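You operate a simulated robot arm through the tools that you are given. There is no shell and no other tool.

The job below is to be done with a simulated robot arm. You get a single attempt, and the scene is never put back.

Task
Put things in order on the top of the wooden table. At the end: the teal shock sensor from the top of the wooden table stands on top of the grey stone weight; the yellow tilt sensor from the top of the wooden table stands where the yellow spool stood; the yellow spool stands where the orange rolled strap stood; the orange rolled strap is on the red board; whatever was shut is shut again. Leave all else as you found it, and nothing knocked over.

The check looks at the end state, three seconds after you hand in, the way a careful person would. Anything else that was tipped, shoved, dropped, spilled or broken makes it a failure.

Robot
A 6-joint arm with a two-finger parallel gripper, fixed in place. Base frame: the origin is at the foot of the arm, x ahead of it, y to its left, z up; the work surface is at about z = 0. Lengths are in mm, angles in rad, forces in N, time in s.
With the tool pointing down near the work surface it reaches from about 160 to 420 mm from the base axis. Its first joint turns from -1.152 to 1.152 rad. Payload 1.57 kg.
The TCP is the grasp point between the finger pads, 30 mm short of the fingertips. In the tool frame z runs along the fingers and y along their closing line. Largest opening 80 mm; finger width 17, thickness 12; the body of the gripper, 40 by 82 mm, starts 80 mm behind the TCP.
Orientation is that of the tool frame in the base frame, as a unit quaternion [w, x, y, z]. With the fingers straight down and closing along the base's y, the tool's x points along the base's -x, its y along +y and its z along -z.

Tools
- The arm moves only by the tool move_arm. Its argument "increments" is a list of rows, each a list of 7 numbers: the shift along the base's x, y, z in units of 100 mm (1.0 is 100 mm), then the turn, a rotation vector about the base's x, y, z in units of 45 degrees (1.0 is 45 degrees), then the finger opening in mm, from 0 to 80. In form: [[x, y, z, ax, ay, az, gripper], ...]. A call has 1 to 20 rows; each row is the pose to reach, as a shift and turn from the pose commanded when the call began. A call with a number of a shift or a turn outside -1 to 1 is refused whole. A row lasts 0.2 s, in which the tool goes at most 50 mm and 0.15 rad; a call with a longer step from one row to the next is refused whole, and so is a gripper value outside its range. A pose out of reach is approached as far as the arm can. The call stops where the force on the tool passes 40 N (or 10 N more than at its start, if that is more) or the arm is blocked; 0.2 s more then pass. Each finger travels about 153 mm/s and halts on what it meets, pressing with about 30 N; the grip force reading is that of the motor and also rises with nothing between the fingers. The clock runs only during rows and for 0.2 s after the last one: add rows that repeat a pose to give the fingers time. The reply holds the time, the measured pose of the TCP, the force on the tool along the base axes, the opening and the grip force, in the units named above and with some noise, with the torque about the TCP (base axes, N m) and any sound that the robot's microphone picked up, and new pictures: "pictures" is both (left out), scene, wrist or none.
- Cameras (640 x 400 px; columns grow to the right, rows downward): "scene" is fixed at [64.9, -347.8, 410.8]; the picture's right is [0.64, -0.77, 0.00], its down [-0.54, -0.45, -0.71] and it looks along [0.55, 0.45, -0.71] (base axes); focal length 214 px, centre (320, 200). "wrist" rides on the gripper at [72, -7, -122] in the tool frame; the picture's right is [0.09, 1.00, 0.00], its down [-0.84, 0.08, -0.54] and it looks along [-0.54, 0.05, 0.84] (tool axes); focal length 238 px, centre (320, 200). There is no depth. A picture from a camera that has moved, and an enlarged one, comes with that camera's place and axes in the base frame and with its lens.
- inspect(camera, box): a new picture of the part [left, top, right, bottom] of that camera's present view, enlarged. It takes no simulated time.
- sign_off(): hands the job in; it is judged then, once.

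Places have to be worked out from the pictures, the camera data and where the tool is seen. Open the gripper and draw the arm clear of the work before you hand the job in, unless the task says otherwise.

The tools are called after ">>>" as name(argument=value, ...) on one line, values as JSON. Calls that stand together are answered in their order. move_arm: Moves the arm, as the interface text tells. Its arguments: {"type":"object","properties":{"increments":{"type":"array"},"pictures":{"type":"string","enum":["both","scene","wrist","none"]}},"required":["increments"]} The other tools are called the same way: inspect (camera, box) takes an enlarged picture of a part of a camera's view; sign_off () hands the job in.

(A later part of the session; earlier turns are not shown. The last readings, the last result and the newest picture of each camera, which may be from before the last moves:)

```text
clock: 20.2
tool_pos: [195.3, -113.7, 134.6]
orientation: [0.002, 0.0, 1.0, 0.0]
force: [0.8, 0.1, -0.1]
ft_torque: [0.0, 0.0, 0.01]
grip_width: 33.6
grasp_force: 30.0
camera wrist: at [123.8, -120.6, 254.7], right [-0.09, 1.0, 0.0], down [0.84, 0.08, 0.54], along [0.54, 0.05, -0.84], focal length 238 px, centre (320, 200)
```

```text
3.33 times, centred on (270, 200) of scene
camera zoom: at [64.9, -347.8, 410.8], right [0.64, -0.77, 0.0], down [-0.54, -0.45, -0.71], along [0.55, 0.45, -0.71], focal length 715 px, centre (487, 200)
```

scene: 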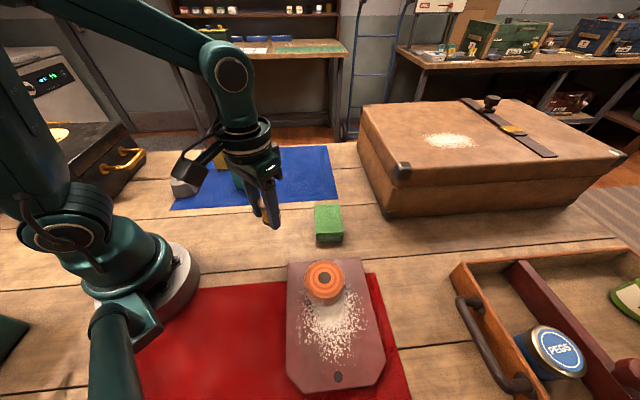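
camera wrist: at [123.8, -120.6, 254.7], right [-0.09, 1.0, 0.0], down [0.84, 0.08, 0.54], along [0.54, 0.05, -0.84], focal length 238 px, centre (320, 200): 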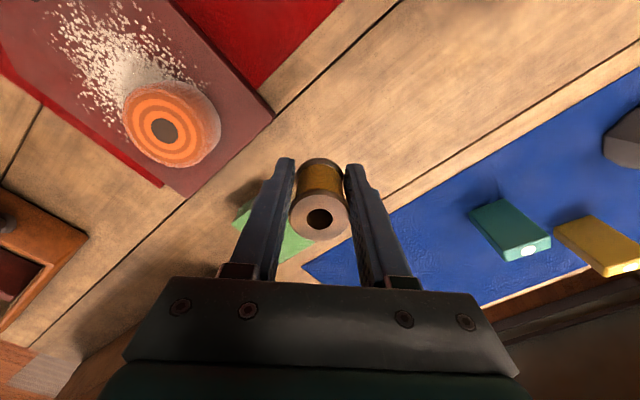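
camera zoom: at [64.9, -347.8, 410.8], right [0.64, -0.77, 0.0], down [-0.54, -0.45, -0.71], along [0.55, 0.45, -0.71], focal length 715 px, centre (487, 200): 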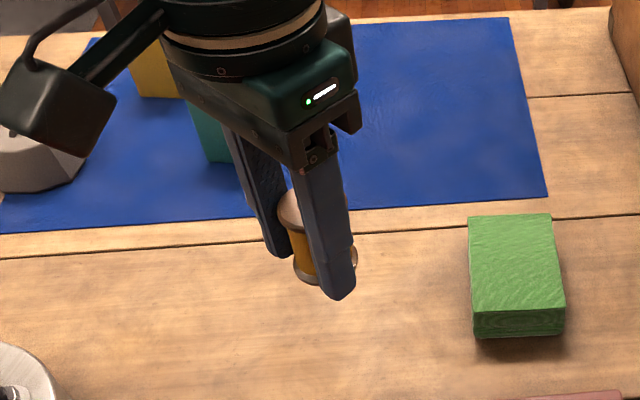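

The grip width went from 36.5 to 33.6 mm; I check closely whether the spool shifted or tilted in the fingers.

>>> inspect(camera="wrist", box=[220, 80, 420, 260])

>>> inspect(camera="scene", box=[240, 170, 300, 230])

```text
2.22 times, centred on (320, 170) of wrist
camera zoom: at [123.8, -120.6, 254.7], right [-0.09, 1.0, 0.0], down [0.84, 0.08, 0.54], along [0.54, 0.05, -0.84], focal length 530 px, centre (320, 267)
```

zoom: 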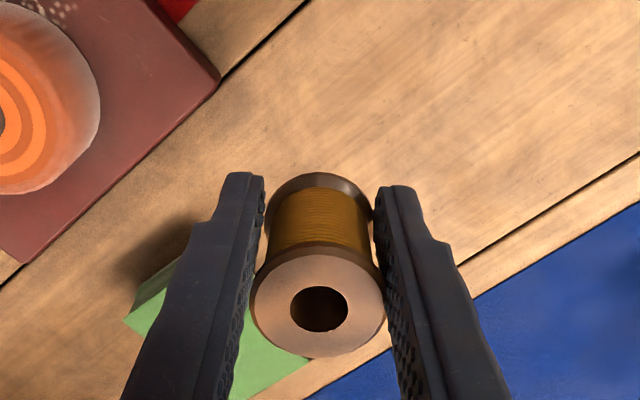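

```text
6.67 times, centred on (270, 200) of scene
camera zoom: at [64.9, -347.8, 410.8], right [0.64, -0.77, 0.0], down [-0.54, -0.45, -0.71], along [0.55, 0.45, -0.71], focal length 1430 px, centre (653, 200)
```

zoom: 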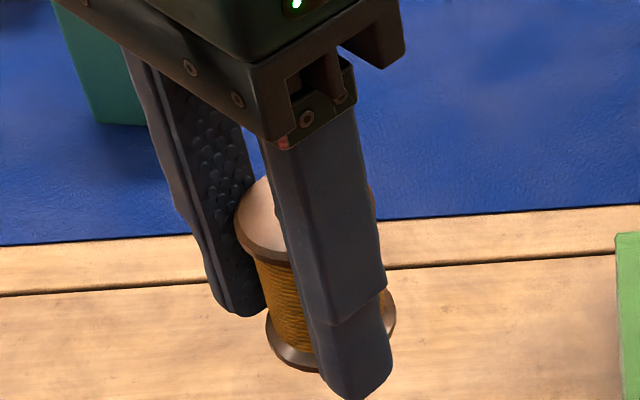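

The spool rolled a little between the fingers on lifting: it now sits about 10 mm ahead (+x) of the tool axis, but is upright and held flat. I carry it slowly toward the strap's old place.

>>> move_arm(increments=[[0.12, 0.1, 0, 0, 0, 0, 25], [0.32, 0.26, 0, 0, 0, 0, 25], [0.55, 0.45, 0, 0, 0, 0, 25], [0.78, 0.64, 0, 0, 0, 0, 25], [0.93, 0.76, 0, 0, 0, 0, 25], [1.0, 0.81, 0, 0, 0, 0, 25], [1.0, 0.81, 0, 0, 0, 0, 25]])

>>> inspect(camera="wrist", box=[220, 80, 420, 260])

>>> inspect(camera="scene", box=[240, 130, 340, 230])

```text
clock: 21.9
tool_pos: [295.2, -33.7, 132.4]
orientation: [0.001, 0.0, 1.0, 0.0]
force: [-0.2, 0.4, -0.4]
ft_torque: [0.02, 0.0, 0.03]
grip_width: 33.4
grasp_force: 29.9
camera wrist: at [223.4, -40.0, 253.5], right [-0.09, 1.0, 0.0], down [0.84, 0.08, 0.54], along [0.54, 0.05, -0.84], focal length 238 px, centre (320, 200)
```

scene: 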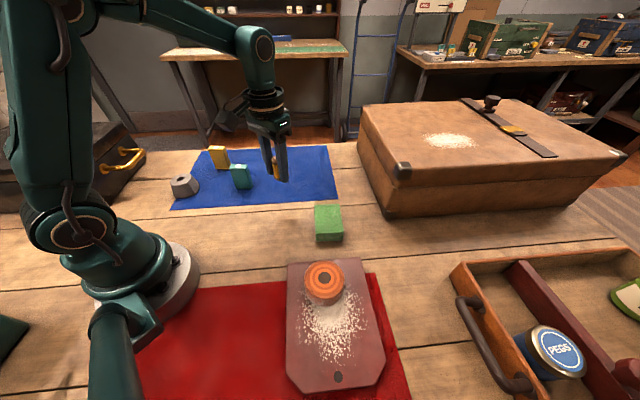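
wrist: 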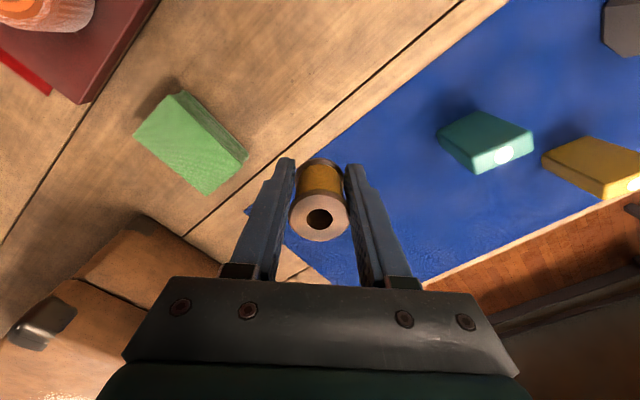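

```text
2.22 times, centred on (320, 170) of wrist
camera zoom: at [223.4, -40.0, 253.5], right [-0.09, 1.0, 0.0], down [0.84, 0.08, 0.54], along [0.54, 0.05, -0.84], focal length 530 px, centre (320, 267)
```

zoom: 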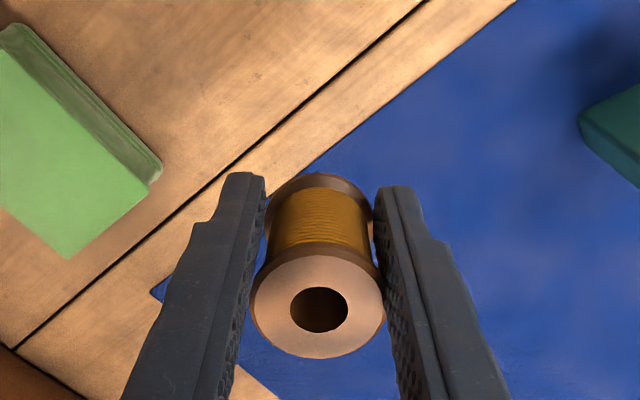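

```text
4.00 times, centred on (290, 180) of scene
camera zoom: at [64.9, -347.8, 410.8], right [0.64, -0.77, 0.0], down [-0.54, -0.45, -0.71], along [0.55, 0.45, -0.71], focal length 858 px, centre (440, 280)
```

zoom: 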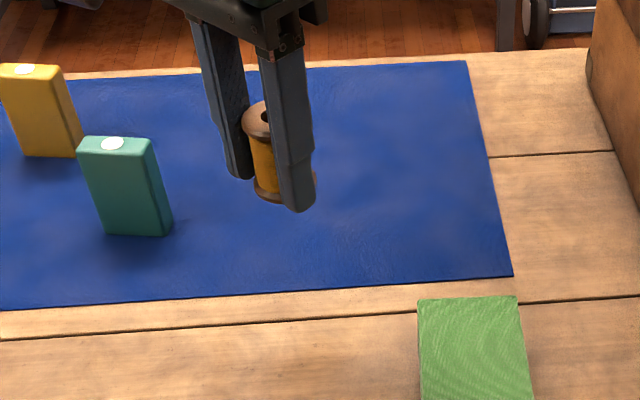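

The spool has not moved in the fingers. I make the last 5 mm of sideways shift and lower to just above the table.

>>> move_arm(increments=[[0.048, 0.04, 0, 0, 0, 0, 25], [0.048, 0.04, -0.2, 0, 0, 0, 25], [0.048, 0.04, -0.45, 0, 0, 0, 25], [0.048, 0.04, -0.7, 0, 0, 0, 25], [0.048, 0.04, -0.85, 0, 0, 0, 25], [0.048, 0.04, -0.93, 0, 0, 0, 25], [0.048, 0.04, -0.93, 0, 0, 0, 25]])

>>> inspect(camera="wrist", box=[220, 80, 420, 260])

>>> inspect(camera="scene", box=[240, 150, 340, 230])

```text
clock: 23.4
tool_pos: [300.8, -29.4, 37.8]
orientation: [0.001, 0.0, 1.0, 0.0]
force: [0.0, -0.1, -0.1]
ft_torque: [0.0, 0.01, 0.02]
grip_width: 33.3
grasp_force: 30.1
camera wrist: at [228.3, -34.9, 159.7], right [-0.09, 1.0, 0.0], down [0.84, 0.08, 0.54], along [0.54, 0.05, -0.84], focal length 238 px, centre (320, 200)
```

scene: 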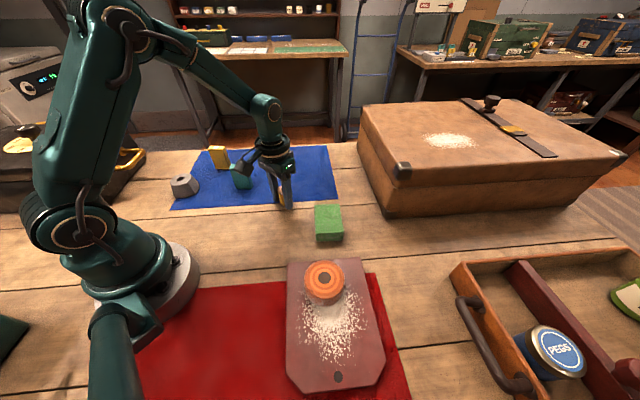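
wrist: 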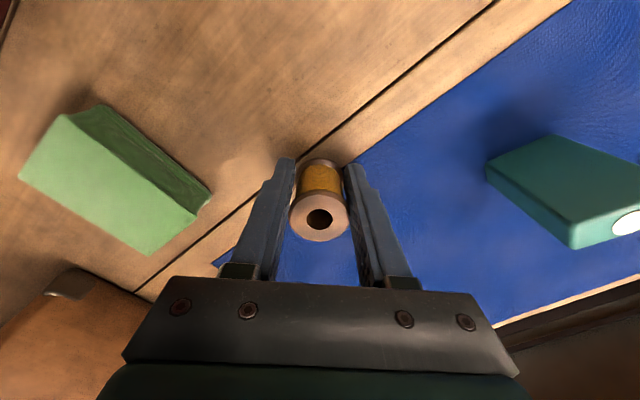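

```text
2.22 times, centred on (320, 170) of wrist
camera zoom: at [228.3, -34.9, 159.7], right [-0.09, 1.0, 0.0], down [0.84, 0.08, 0.54], along [0.54, 0.05, -0.84], focal length 530 px, centre (320, 267)
```

zoom: 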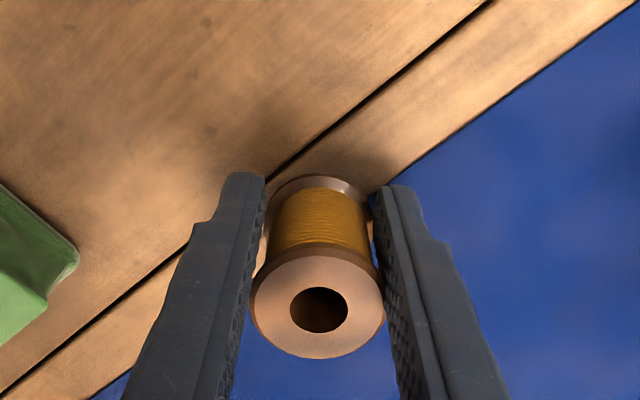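

```text
5.00 times, centred on (290, 190) of scene
camera zoom: at [64.9, -347.8, 410.8], right [0.64, -0.77, 0.0], down [-0.54, -0.45, -0.71], along [0.55, 0.45, -0.71], focal length 1072 px, centre (470, 250)
```

zoom: 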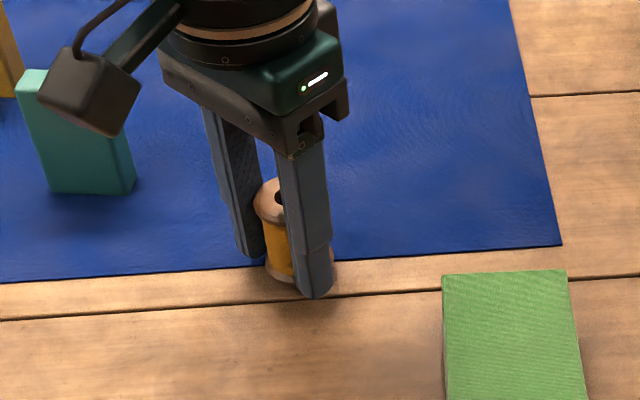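

The spool stands above the strap's former centre in both views, about 6–7 mm above the table. I lower slowly, 1 mm per row near the end.

>>> move_arm(increments=[[0, 0, -0.02, 0, 0, 0, 25], [0, 0, -0.035, 0, 0, 0, 25], [0, 0, -0.045, 0, 0, 0, 25], [0, 0, -0.05, 0, 0, 0, 25]], pictures="none")

```text
clock: 24.4
tool_pos: [299.4, -28.2, 36.1]
orientation: [0.001, 0.0, 1.0, 0.0]
force: [-0.1, -0.3, 1.1]
ft_torque: [0.01, -0.05, 0.03]
grip_width: 33.4
grasp_force: 30.0
```

Force is still about nil; I go on in half-millimetre steps.

>>> move_arm(increments=[[0, 0, -0.005, 0, 0, 0, 25], [0, 0, -0.005, 0, 0, 0, 25]], pictures="none")

>>> move_arm(increments=[[0, 0, -0.005, 0, 0, 0, 25], [0, 0, -0.005, 0, 0, 0, 25]])

>>> inspect(camera="scene", box=[265, 170, 315, 220])

```text
clock: 25.1
tool_pos: [299.0, -28.9, 34.2]
orientation: [0.0, 0.0, 1.0, 0.0]
force: [0.4, -0.1, 0.3]
ft_torque: [0.01, 0.0, 0.0]
grip_width: 33.1
grasp_force: 29.8
```

```text
clock: 25.6
tool_pos: [299.0, -29.3, 34.4]
orientation: [0.001, 0.0, 1.0, 0.001]
force: [0.0, 0.5, 0.5]
ft_torque: [0.01, -0.01, 0.01]
grip_width: 33.3
grasp_force: 30.6
camera wrist: at [227.5, -36.0, 155.5], right [-0.09, 1.0, 0.0], down [0.84, 0.08, 0.54], along [0.54, 0.05, -0.84], focal length 238 px, centre (320, 200)
```

scene: 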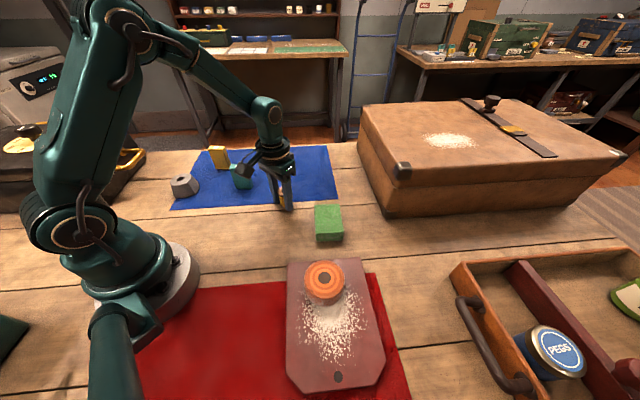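
wrist: 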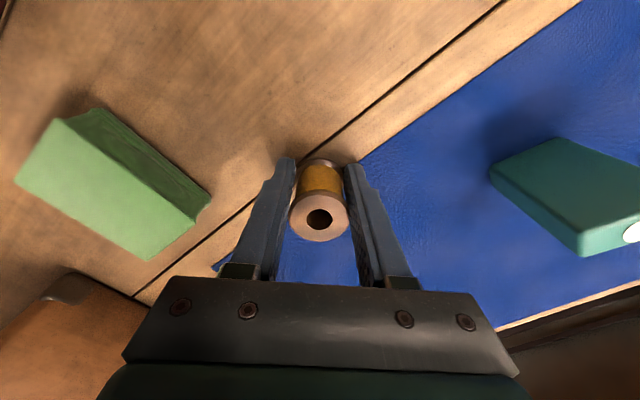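

```text
8.00 times, centred on (290, 195) of scene
camera zoom: at [64.9, -347.8, 410.8], right [0.64, -0.77, 0.0], down [-0.54, -0.45, -0.71], along [0.55, 0.45, -0.71], focal length 1716 px, centre (560, 240)
```

zoom: 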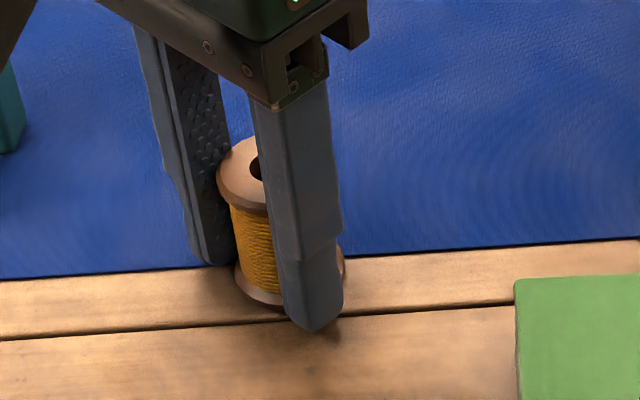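

Still no contact, about 1 mm left; I continue in half-millimetre steps.

>>> move_arm(increments=[[0, 0, -0.005, 0, 0, 0, 25], [0, 0, -0.005, 0, 0, 0, 25]], pictures="none")

>>> move_arm(increments=[[0, 0, -0.004, 0, 0, 0, 25], [0, 0, -0.004, 0, 0, 0, 25]], pictures="none")

```text
clock: 26.2
tool_pos: [299.3, -29.9, 33.3]
orientation: [0.001, 0.0, 1.0, 0.0]
force: [-0.4, -0.5, -0.7]
ft_torque: [-0.01, 0.01, 0.0]
grip_width: 33.0
grasp_force: 29.9
```

```text
clock: 26.9
tool_pos: [298.9, -28.3, 33.8]
orientation: [0.001, 0.0, 1.0, 0.0]
force: [0.2, -0.2, 0.5]
ft_torque: [0.0, 0.0, 0.0]
grip_width: 33.0
grasp_force: 30.0
```

No contact yet; I continue lower half a millimetre at a time and check the picture.

>>> move_arm(increments=[[0, 0, -0.004, 0, 0, 0, 25], [0, 0, -0.008, 0, 0, 0, 25], [0, 0, -0.008, 0, 0, 0, 25]], pictures="none")

>>> inspect(camera="scene", box=[270, 185, 310, 217])

```text
clock: 27.6
tool_pos: [299.9, -29.6, 31.4]
orientation: [0.001, -0.001, 1.0, -0.001]
force: [-5.0, 1.9, 23.8]
ft_torque: [0.11, -0.03, 0.17]
grip_width: 33.3
grasp_force: 30.3
```

```text
12.50 times, centred on (290, 201) of scene
camera zoom: at [64.8, -347.8, 410.8], right [0.64, -0.77, 0.0], down [-0.54, -0.45, -0.71], along [0.55, 0.45, -0.71], focal length 2681 px, centre (695, 188)
```

zoom: 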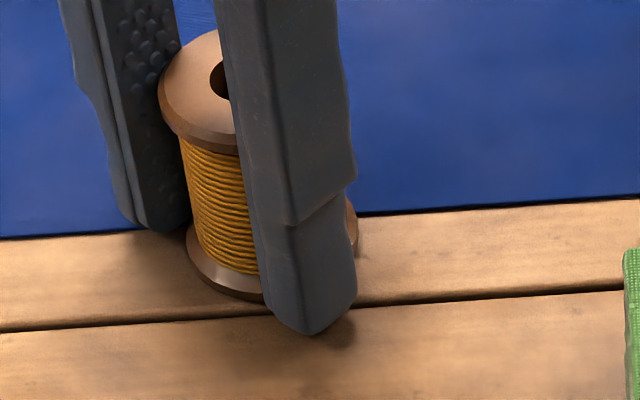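

The spool has touched down (24 N upward). I ease up 0.4 mm to relieve the pressure and open the fingers slowly.

>>> move_arm(increments=[[0, 0, 0.003, 0, 0, 0, 25], [0, 0, 0.004, 0, 0, 0, 25], [0, 0, 0.004, 0, 0, 0, 34], [0, 0, 0.004, 0, 0, 0, 38], [0, 0, 0.004, 0, 0, 0, 46], [0, 0, 0.004, 0, 0, 0, 56], [0, 0, 0.004, 0, 0, 0, 56]])

>>> inspect(camera="scene", box=[270, 185, 310, 217])

>>> inspect(camera="wrist", box=[220, 80, 420, 260])

```text
clock: 29.2
tool_pos: [297.4, -29.4, 34.1]
orientation: [0.001, 0.0, 1.0, 0.0]
force: [0.2, 0.2, -0.2]
ft_torque: [-0.04, -0.01, 0.01]
grip_width: 55.9
grasp_force: 0.1
camera wrist: at [227.0, -35.8, 154.4], right [-0.09, 1.0, 0.0], down [0.84, 0.08, 0.54], along [0.54, 0.05, -0.84], focal length 238 px, centre (320, 200)
```

scene: 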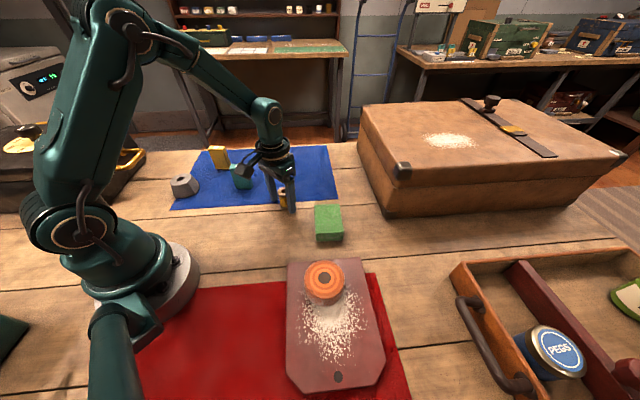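
wrist: 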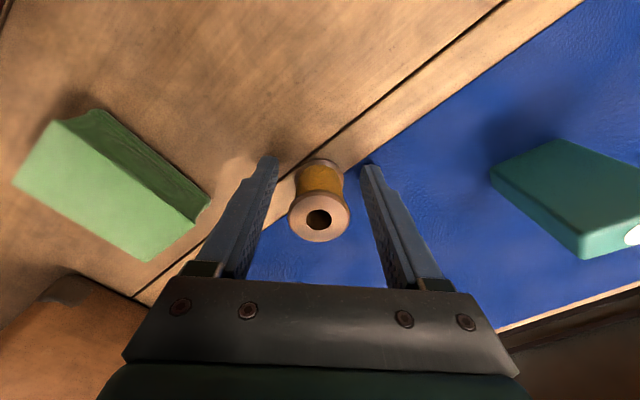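

```text
12.50 times, centred on (290, 201) of scene
camera zoom: at [64.9, -347.8, 410.8], right [0.64, -0.77, 0.0], down [-0.54, -0.45, -0.71], along [0.55, 0.45, -0.71], focal length 2681 px, centre (695, 188)
```

zoom: 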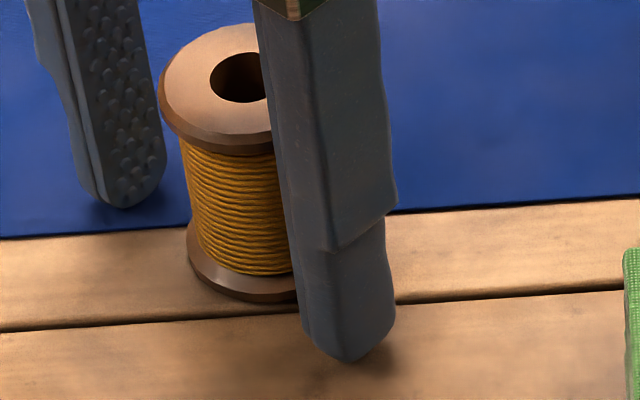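

```text
2.22 times, centred on (320, 170) of wrist
camera zoom: at [227.0, -35.8, 154.4], right [-0.09, 1.0, 0.0], down [0.84, 0.08, 0.54], along [0.54, 0.05, -0.84], focal length 530 px, centre (320, 267)
```

zoom: 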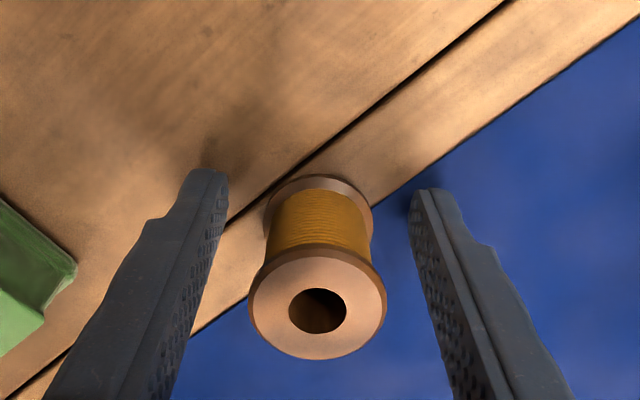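

The spool stands upright at the strap's old place. I rise straight up clear of it.

>>> move_arm(increments=[[0, 0, 0.06, 0, 0, 0, 56], [0, 0, 0.2, 0, 0, 0, 56], [0, 0, 0.45, 0, 0, 0, 56], [0, 0, 0.75, 0, 0, 0, 56], [0, 0, 1.0, 0, 0, 0, 56], [0, 0, 1.0, 0, 0, 0, 56]])

>>> inspect(camera="scene", box=[250, 165, 350, 265])

>>> inspect(camera="wrist", box=[260, 80, 380, 260])

```text
clock: 30.6
tool_pos: [297.3, -29.8, 133.5]
orientation: [0.001, 0.0, 1.0, 0.001]
force: [0.4, 0.1, -0.2]
ft_torque: [0.01, -0.01, -0.04]
grip_width: 56.0
grasp_force: 0.1
camera wrist: at [225.3, -36.5, 254.7], right [-0.09, 1.0, 0.0], down [0.84, 0.08, 0.54], along [0.54, 0.05, -0.84], focal length 238 px, centre (320, 200)
```

scene: 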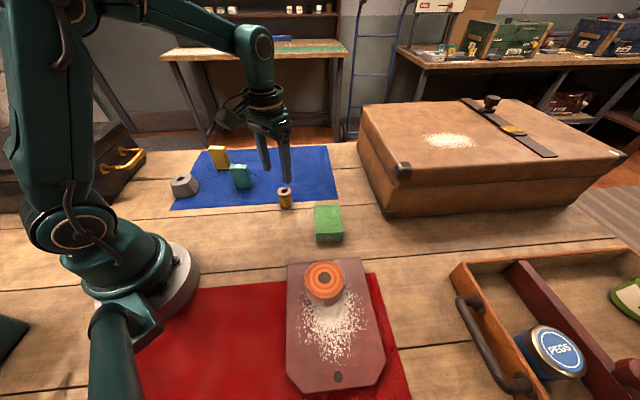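
wrist: 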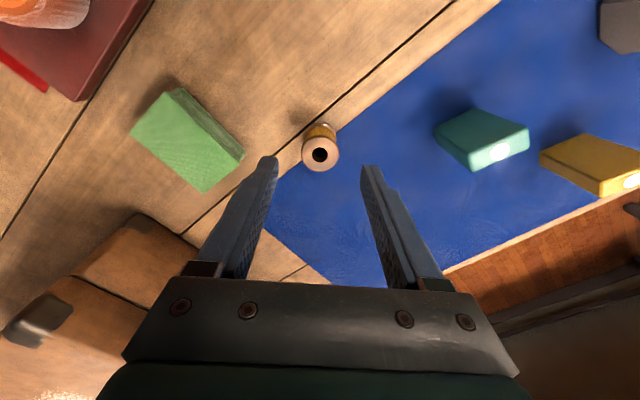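

```text
4.00 times, centred on (300, 215) of scene
camera zoom: at [64.9, -347.8, 410.8], right [0.64, -0.77, 0.0], down [-0.54, -0.45, -0.71], along [0.55, 0.45, -0.71], focal length 858 px, centre (400, 140)
```

zoom: 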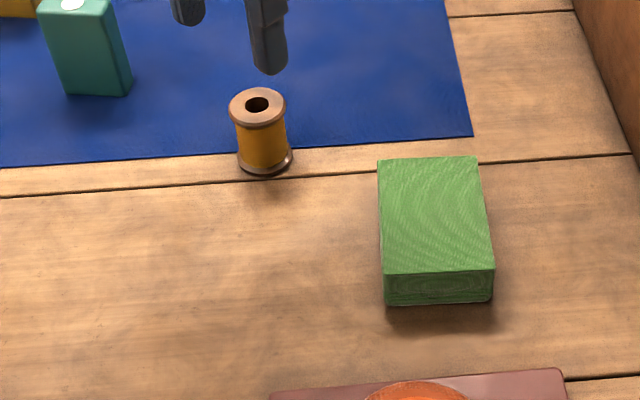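

```text
2.22 times, centred on (320, 170) of wrist
camera zoom: at [225.3, -36.5, 254.7], right [-0.09, 1.0, 0.0], down [0.84, 0.08, 0.54], along [0.54, 0.05, -0.84], focal length 530 px, centre (320, 267)
```

zoom: 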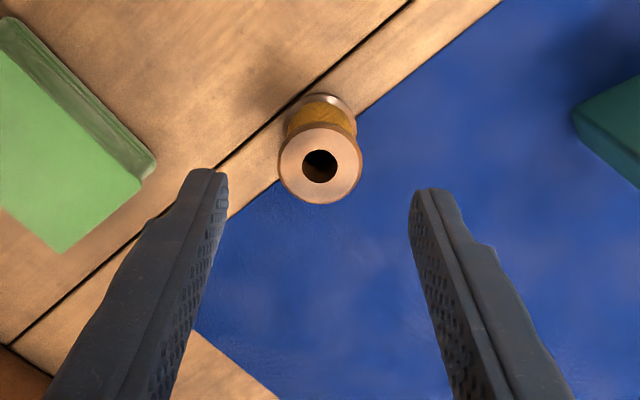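

The spool's base now coincides in the scene view with the strap's former base centre. I now move at safe height toward the yellow tilt sensor, which I judge near (290, 245).

>>> move_arm(increments=[[-0.03, 0.33, 0.1, 0, 0, 0, 60], [-0.06, 0.66, 0.2, 0, 0, 0, 60], [-0.1, 1.0, 0.3, 0, 0, 0, 60]], pictures="none")

>>> move_arm(increments=[[-0.03, 0.33, 0, 0, 0, 0, 60], [-0.06, 0.66, 0, 0, 0, 0, 60], [-0.1, 1.0, 0, 0, 0, 0, 60], [-0.1, 1.0, 0, 0, 0, 0, 60]])

```text
clock: 31.4
tool_pos: [288.3, 70.1, 162.8]
orientation: [0.0, 0.0, 1.0, 0.0]
force: [0.4, 0.5, -0.1]
ft_torque: [0.0, 0.01, 0.02]
grip_width: 59.9
grasp_force: 0.0
```

```text
clock: 32.5
tool_pos: [277.7, 170.6, 164.2]
orientation: [0.001, 0.0, 1.0, 0.0]
force: [0.8, 0.9, 0.1]
ft_torque: [0.01, 0.01, -0.01]
grip_width: 60.1
grasp_force: 0.0
camera wrist: at [205.7, 163.3, 285.2], right [-0.09, 1.0, 0.0], down [0.84, 0.08, 0.54], along [0.54, 0.05, -0.84], focal length 238 px, centre (320, 200)
```

scene: 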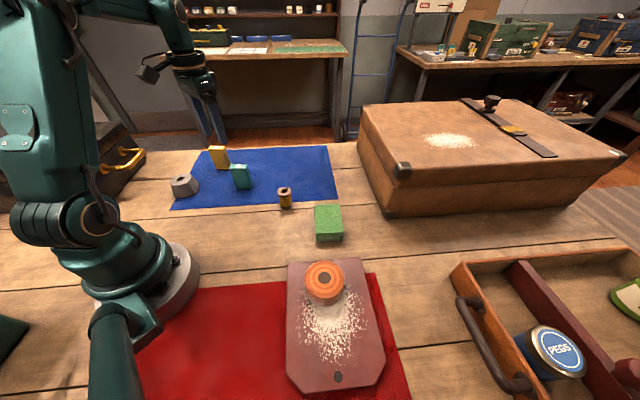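
wrist: 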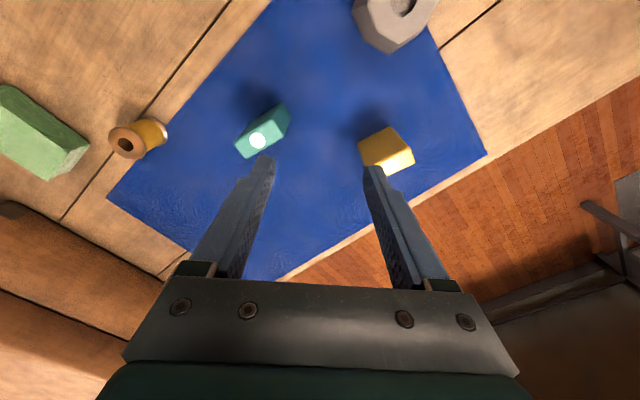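

Both sensors and the weight are in view; I enlarge them to measure positions and headings.

>>> inspect(camera="wrist", box=[340, 110, 440, 190])

>>> inspect(camera="wrist", box=[210, 90, 310, 170])

>>> inspect(camera="wrist", box=[340, 0, 460, 80])

```text
5.00 times, centred on (390, 150) of wrist
camera zoom: at [205.7, 163.3, 285.2], right [-0.09, 1.0, 0.0], down [0.84, 0.08, 0.54], along [0.54, 0.05, -0.84], focal length 1192 px, centre (-30, 450)
```

zoom: 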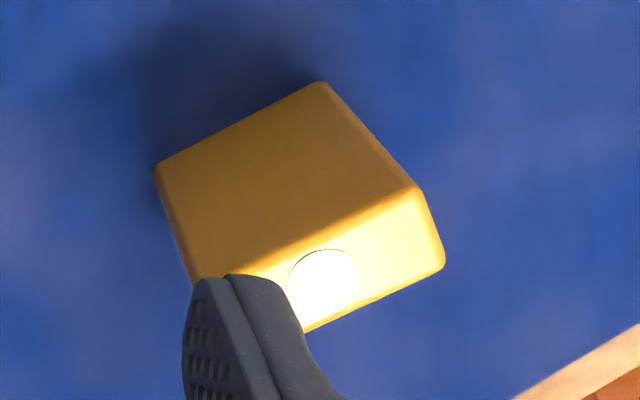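

```text
5.00 times, centred on (260, 130) of wrist
camera zoom: at [205.7, 163.3, 285.2], right [-0.09, 1.0, 0.0], down [0.84, 0.08, 0.54], along [0.54, 0.05, -0.84], focal length 1192 px, centre (620, 550)
```

zoom: 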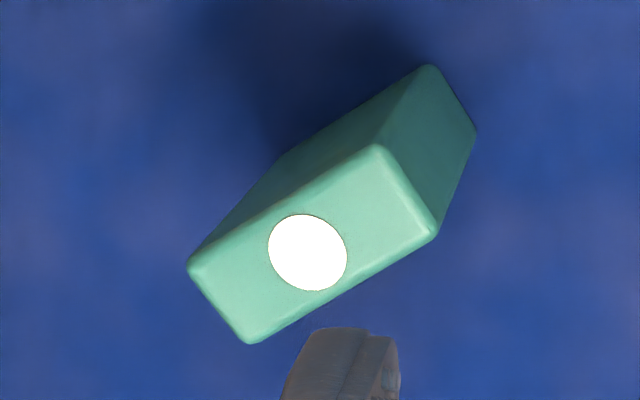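

```text
5.00 times, centred on (400, 40) of wrist
camera zoom: at [205.7, 163.3, 285.2], right [-0.09, 1.0, 0.0], down [0.84, 0.08, 0.54], along [0.54, 0.05, -0.84], focal length 1192 px, centre (-80, 1000)
```

zoom: 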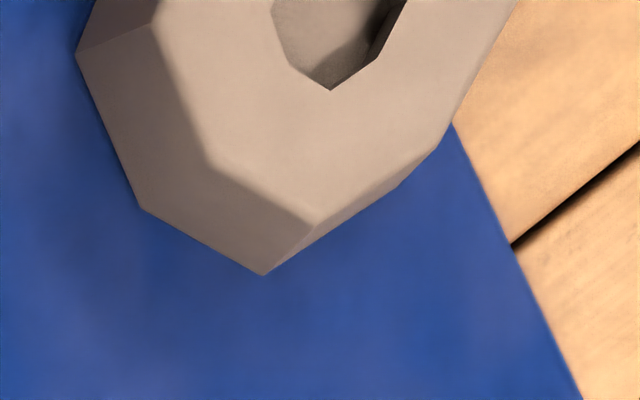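

Both sensors are about 44 × 18 mm and 70 mm tall, long sides heading at about -56°. Yellow is centred near (298, 240) and teal near (284, 113). I go above yellow and turn the gripper +34.3° so it closes along the long side.

>>> move_arm(increments=[[0.05, 0.18, 0, 0, 0, 0.18, 62], [0.1, 0.36, 0, 0, 0, 0.36, 62], [0.15, 0.54, 0, 0, 0, 0.54, 62], [0.2, 0.697, 0, 0, 0, 0.7, 62], [0.203, 0.697, 0, 0, 0, 0.76, 62], [0.203, 0.697, 0, 0, 0, 0.76, 62]])

>>> inspect(camera="wrist", box=[240, 60, 400, 200])

```text
clock: 33.9
tool_pos: [299.5, 240.8, 162.7]
orientation: [0.0, -0.295, 0.956, 0.0]
force: [-0.7, 0.2, -0.6]
ft_torque: [0.01, 0.0, -0.01]
grip_width: 62.0
grasp_force: 0.1
camera wrist: at [243.6, 194.9, 284.2], right [-0.64, 0.77, 0.0], down [0.65, 0.54, 0.54], along [0.42, 0.35, -0.84], focal length 238 px, centre (320, 200)
```

scene: 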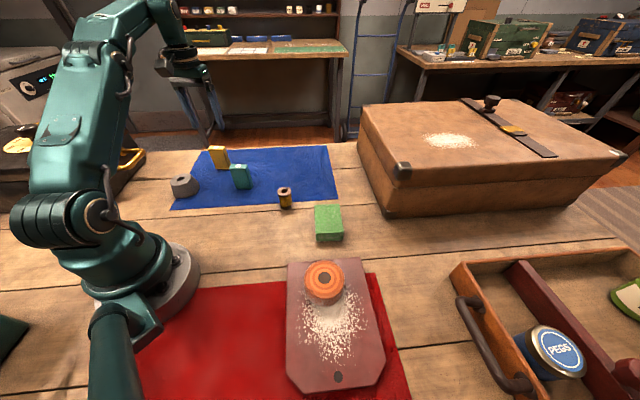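
wrist: 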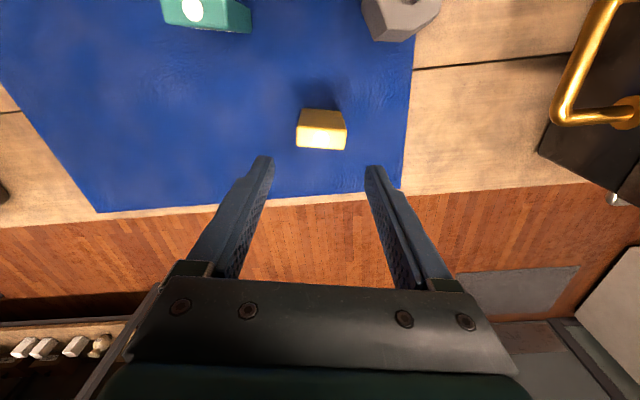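

```text
2.86 times, centred on (320, 130) of wrist
camera zoom: at [243.6, 194.9, 284.2], right [-0.64, 0.77, 0.0], down [0.65, 0.54, 0.54], along [0.42, 0.35, -0.84], focal length 681 px, centre (320, 400)
```

zoom: 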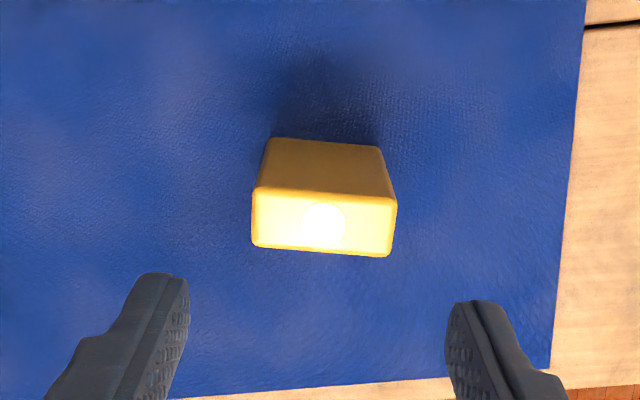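

The gripper is lined up with the yellow sensor to within a millimetre and half a degree. I descend 100 mm around it, fingers at 62 mm, and check again.

>>> move_arm(increments=[[-0.009, 0, -0.15, 0, 0, 0, 62], [-0.009, 0, -0.4, 0, 0, 0, 62], [-0.009, 0, -0.65, 0, 0, 0, 62], [-0.009, 0, -0.85, 0, 0, 0, 62], [-0.009, 0, -1.0, 0, 0, 0, 62], [-0.009, 0, -1.0, 0, 0, 0, 62]])

>>> inspect(camera="wrist", box=[220, 80, 420, 260])

>>> inspect(camera="scene", box=[170, 110, 270, 190])

```text
clock: 35.2
tool_pos: [298.6, 239.6, 62.6]
orientation: [0.001, -0.294, 0.956, 0.0]
force: [-0.6, -0.3, -0.8]
ft_torque: [0.01, -0.02, 0.0]
grip_width: 61.9
grasp_force: 0.1
camera wrist: at [243.0, 194.3, 184.0], right [-0.64, 0.77, 0.0], down [0.65, 0.53, 0.54], along [0.42, 0.35, -0.84], focal length 238 px, centre (320, 200)
```

scene: 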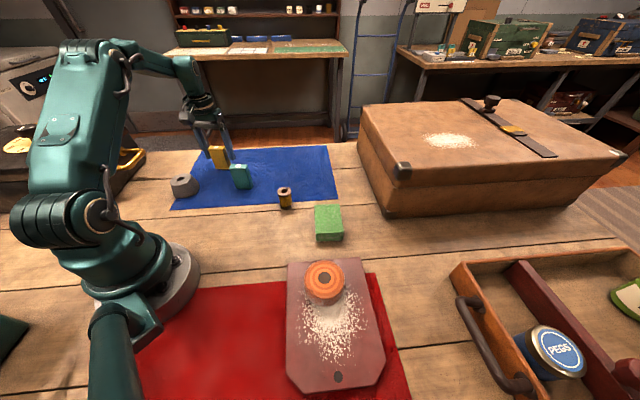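
wrist: 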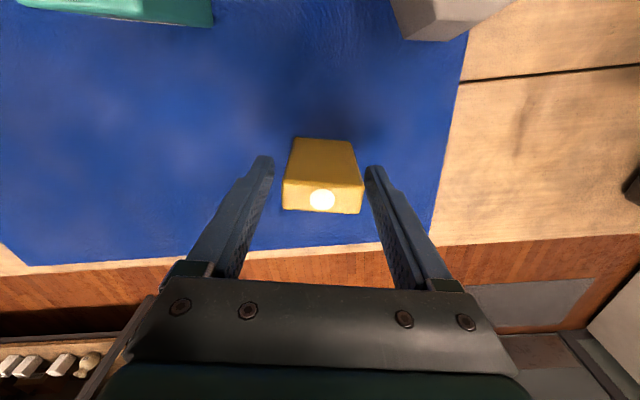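

```text
2.22 times, centred on (320, 170) of wrist
camera zoom: at [243.0, 194.3, 184.0], right [-0.64, 0.77, 0.0], down [0.65, 0.53, 0.54], along [0.42, 0.35, -0.84], focal length 530 px, centre (320, 267)
```

zoom: 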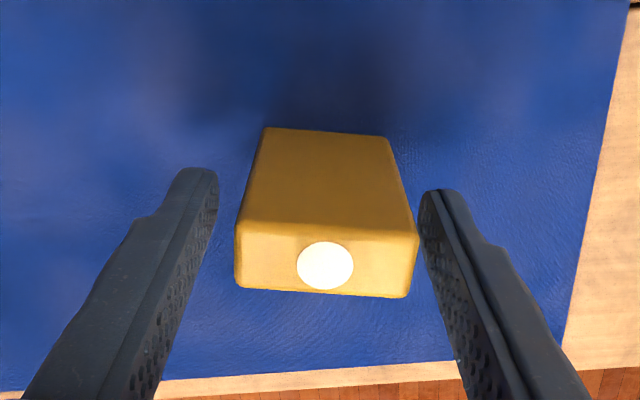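

```text
5.00 times, centred on (220, 150) of scene
camera zoom: at [64.9, -347.8, 410.8], right [0.64, -0.77, 0.0], down [-0.54, -0.45, -0.71], along [0.55, 0.45, -0.71], focal length 1072 px, centre (820, 450)
```

zoom: 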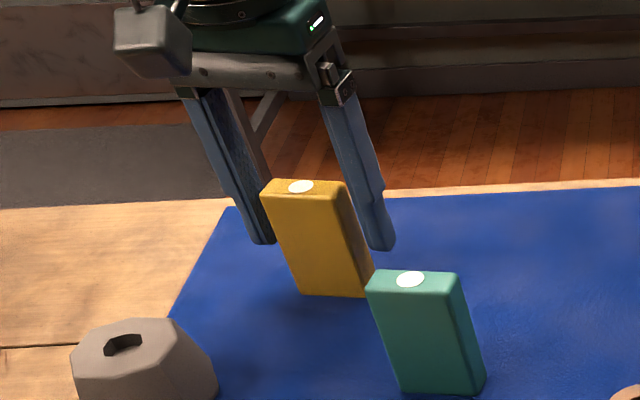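

Centred within 1 mm. I lower another 20 mm (tips about 13 mm above the mat) and close on the sensor.

>>> move_arm(increments=[[0, 0, -0.1, 0, 0, 0, 62], [0, 0, -0.2, 0, 0, 0, 62], [0, 0, -0.2, 0, 0, 0, 56], [0, 0, -0.2, 0, 0, 0, 50], [0, 0, -0.2, 0, 0, 0, 44], [0, 0, -0.2, 0, 0, 0, 38], [0, 0, -0.2, 0, 0, 0, 36]])

>>> inspect(camera="wrist", box=[220, 80, 420, 260])

>>> inspect(camera="scene", box=[170, 110, 270, 190])

```text
clock: 36.9
tool_pos: [298.2, 241.0, 43.3]
orientation: [0.002, -0.294, 0.956, 0.001]
force: [-0.4, -0.5, 0.2]
ft_torque: [-0.01, 0.03, 0.04]
grip_width: 45.4
grasp_force: 30.1
camera wrist: at [242.7, 194.7, 164.2], right [-0.64, 0.77, 0.0], down [0.65, 0.53, 0.54], along [0.42, 0.35, -0.84], focal length 238 px, centre (320, 200)
```

scene: 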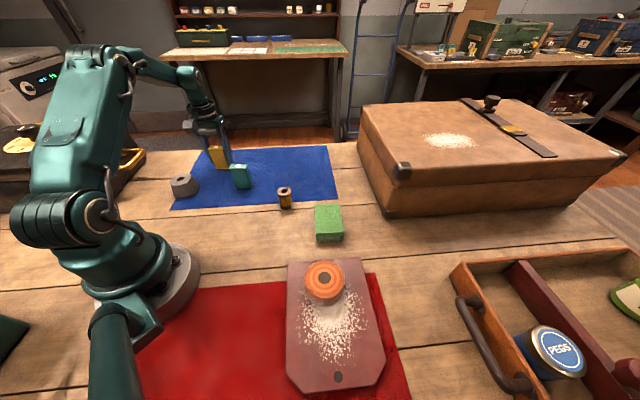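
wrist: 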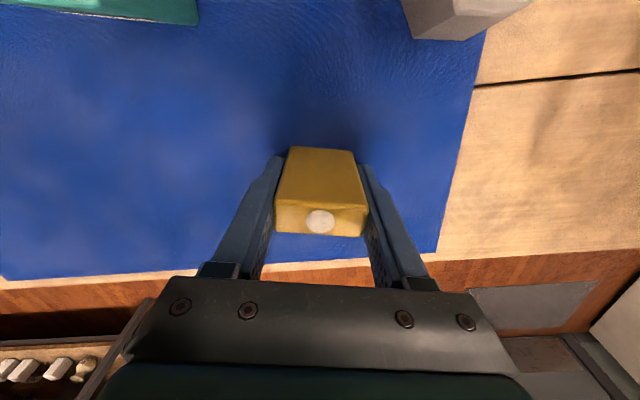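

```text
2.22 times, centred on (320, 170) of wrist
camera zoom: at [242.7, 194.7, 164.2], right [-0.64, 0.77, 0.0], down [0.65, 0.53, 0.54], along [0.42, 0.35, -0.84], focal length 530 px, centre (320, 267)
```

zoom: 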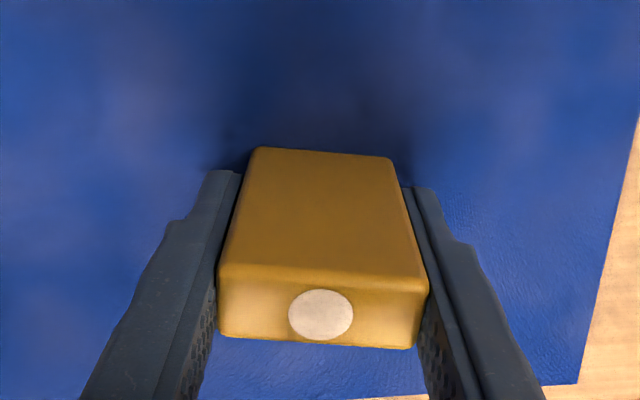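

```text
5.00 times, centred on (220, 150) of scene
camera zoom: at [64.9, -347.8, 410.8], right [0.64, -0.77, 0.0], down [-0.54, -0.45, -0.71], along [0.55, 0.45, -0.71], focal length 1072 px, centre (820, 450)
```

zoom: 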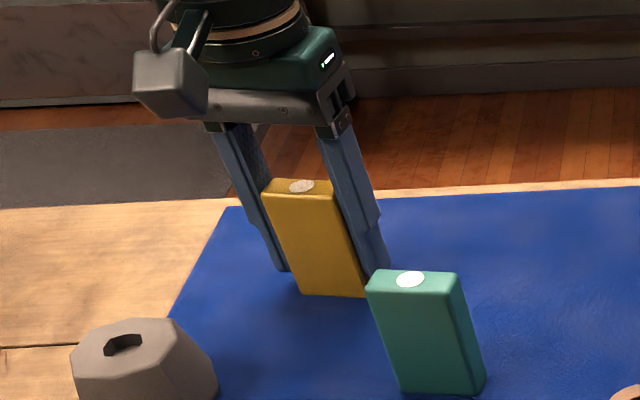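

The yellow sensor is gripped at 45.4 mm. I lift it 100 mm straight up.

>>> move_arm(increments=[[0, 0, 0.06, 0, 0, 0, 36], [0, 0, 0.2, 0, 0, 0, 36], [0, 0, 0.45, 0, 0, 0, 36], [0, 0, 0.7, 0, 0, 0, 36], [0, 0, 0.9, 0, 0, 0, 36], [0, 0, 1.0, 0, 0, 0, 36], [0, 0, 1.0, 0, 0, 0, 36]])

>>> inspect(camera="wrist", box=[220, 80, 420, 260])

```text
clock: 38.5
tool_pos: [299.3, 242.9, 143.4]
orientation: [0.002, -0.294, 0.956, 0.0]
force: [0.0, -0.4, -1.5]
ft_torque: [0.01, -0.02, -0.02]
grip_width: 45.6
grasp_force: 30.6
camera wrist: at [243.1, 195.9, 263.8], right [-0.64, 0.77, 0.0], down [0.65, 0.53, 0.54], along [0.42, 0.34, -0.84], focal length 238 px, centre (320, 200)
```

scene: 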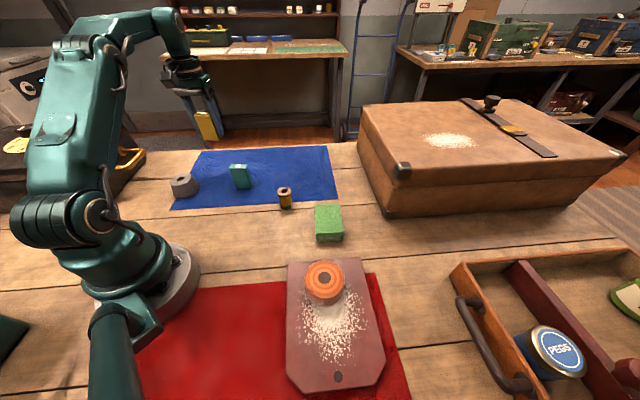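
wrist: 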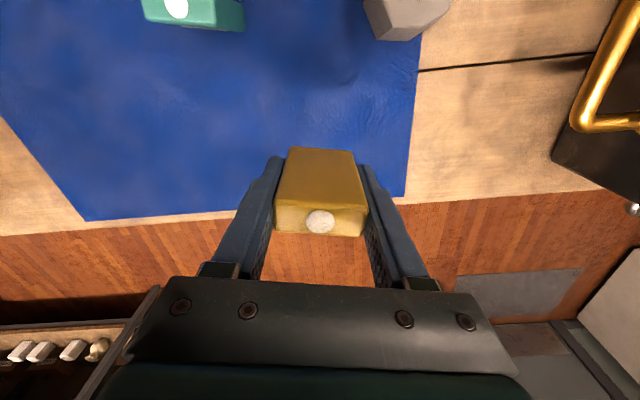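

```text
2.22 times, centred on (320, 170) of wrist
camera zoom: at [243.1, 195.9, 263.8], right [-0.64, 0.77, 0.0], down [0.65, 0.53, 0.54], along [0.42, 0.34, -0.84], focal length 530 px, centre (320, 267)
```

zoom: 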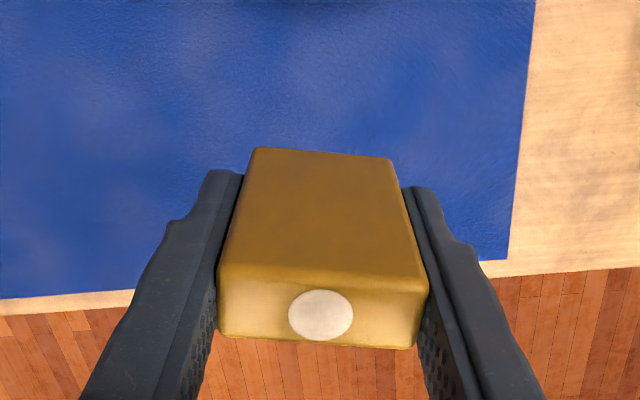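

No slip. I carry it level, in four stages, to the spool's old place.

>>> move_arm(increments=[[-0.06, -0.2, 0, 0, 0, 0, 36], [-0.15, -0.52, 0, 0, 0, 0, 36], [-0.254, -0.887, 0, 0, 0, 0, 36]], pictures="none")

>>> move_arm(increments=[[-0.08, -0.28, 0, 0, 0, 0, 36], [-0.165, -0.58, 0, 0, 0, 0, 36], [-0.254, -0.887, 0, 0, 0, 0, 36]], pictures="none")

>>> move_arm(increments=[[-0.08, -0.28, 0, 0, 0, 0, 36], [-0.165, -0.58, 0, 0, 0, 0, 36], [-0.254, -0.887, 0, 0, 0, 0, 36]], pictures="none")

>>> move_arm(increments=[[-0.08, -0.28, 0, 0, 0, 0, 36], [-0.165, -0.58, 0, 0, 0, 0, 36], [-0.254, -0.887, 0, 0, 0, 0, 36], [-0.254, -0.887, 0, 0, 0, 0, 36]])

>>> inspect(camera="wrist", box=[220, 80, 420, 260])

```text
clock: 39.2
tool_pos: [273.5, 152.0, 141.3]
orientation: [0.001, -0.295, 0.955, 0.001]
force: [0.5, -0.4, -1.4]
ft_torque: [0.01, -0.01, -0.02]
grip_width: 45.4
grasp_force: 30.1
```

```text
clock: 40.0
tool_pos: [249.0, 62.3, 143.7]
orientation: [0.001, -0.294, 0.956, 0.0]
force: [0.0, 0.0, -0.7]
ft_torque: [0.0, -0.03, -0.03]
grip_width: 45.4
grasp_force: 30.0
```

```text
clock: 40.9
tool_pos: [222.0, -25.6, 143.4]
orientation: [0.001, -0.294, 0.956, 0.0]
force: [-0.4, 0.7, -0.6]
ft_torque: [0.0, 0.0, -0.01]
grip_width: 45.6
grasp_force: 30.1
```

```text
clock: 41.9
tool_pos: [197.3, -114.5, 142.1]
orientation: [0.001, -0.294, 0.956, 0.001]
force: [-0.1, 0.9, 0.5]
ft_torque: [0.01, 0.01, 0.0]
grip_width: 45.4
grasp_force: 30.2
camera wrist: at [142.1, -160.7, 264.1], right [-0.64, 0.77, 0.0], down [0.65, 0.53, 0.54], along [0.42, 0.35, -0.84], focal length 238 px, centre (320, 200)
```

scene: 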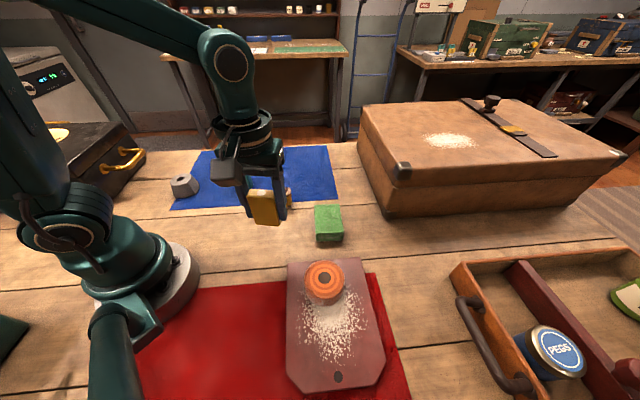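
wrist: 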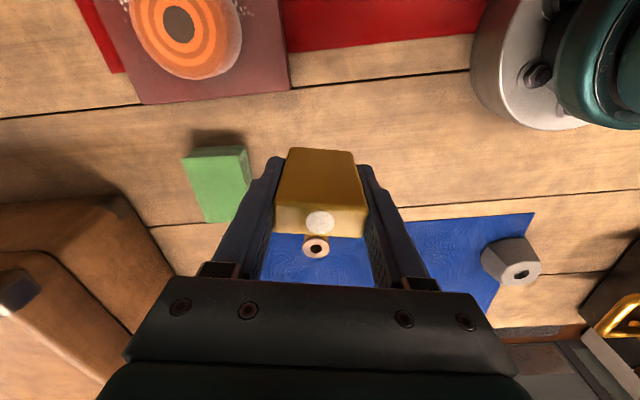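

```text
2.22 times, centred on (320, 170) of wrist
camera zoom: at [142.1, -160.7, 264.1], right [-0.64, 0.77, 0.0], down [0.65, 0.53, 0.54], along [0.42, 0.35, -0.84], focal length 530 px, centre (320, 267)
```

zoom: 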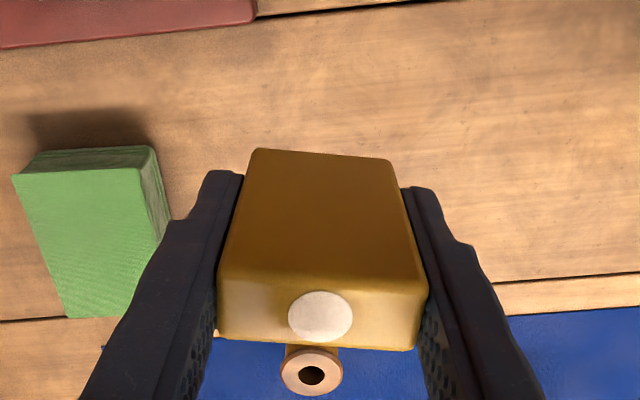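

I am above the spool's old place with the sensor steady; I lower to about 7 mm above the table.

>>> move_arm(increments=[[0, 0, -0.15, 0, 0, 0, 36], [0, 0, -0.4, 0, 0, 0, 36], [0, 0, -0.65, 0, 0, 0, 36], [0, 0, -0.82, 0, 0, 0, 36], [0, 0, -0.93, 0, 0, 0, 36], [0, 0, -0.93, 0, 0, 0, 36]])

>>> inspect(camera="scene", box=[220, 180, 330, 280])

```text
clock: 43.2
tool_pos: [197.1, -115.4, 50.0]
orientation: [0.0, -0.294, 0.956, 0.0]
force: [-0.9, 0.0, -1.2]
ft_torque: [0.0, 0.02, 0.02]
grip_width: 45.3
grasp_force: 30.2
camera wrist: at [141.9, -160.4, 171.7], right [-0.64, 0.77, 0.0], down [0.65, 0.53, 0.54], along [0.42, 0.35, -0.84], focal length 238 px, centre (320, 200)
```

scene: 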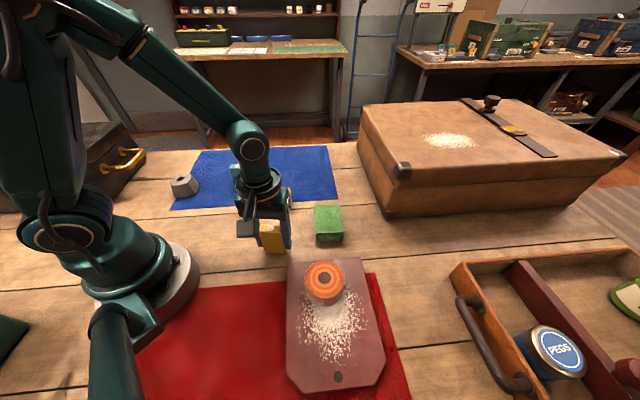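
wrist: 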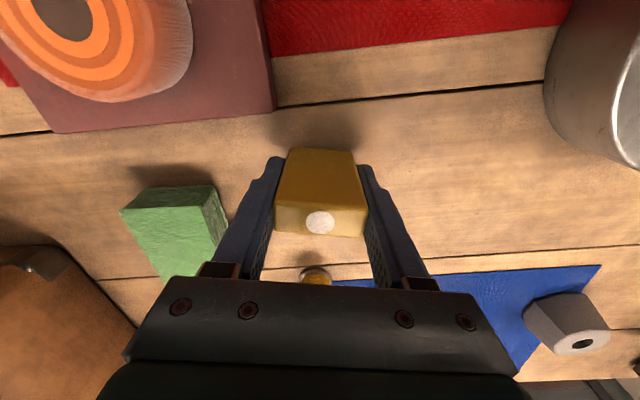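

```text
4.00 times, centred on (275, 230) of scene
camera zoom: at [64.9, -347.8, 410.8], right [0.64, -0.77, 0.0], down [-0.54, -0.45, -0.71], along [0.55, 0.45, -0.71], focal length 858 px, centre (500, 80)
```

zoom: 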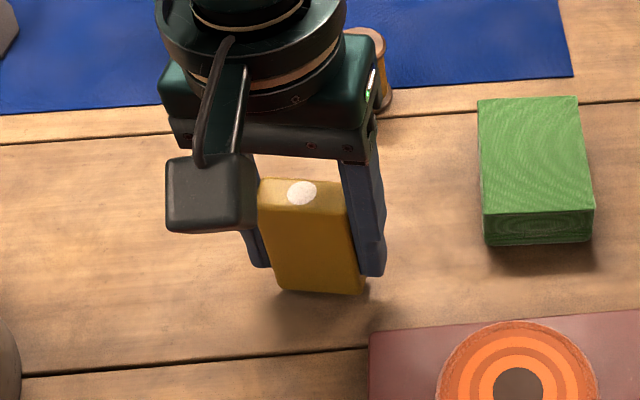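

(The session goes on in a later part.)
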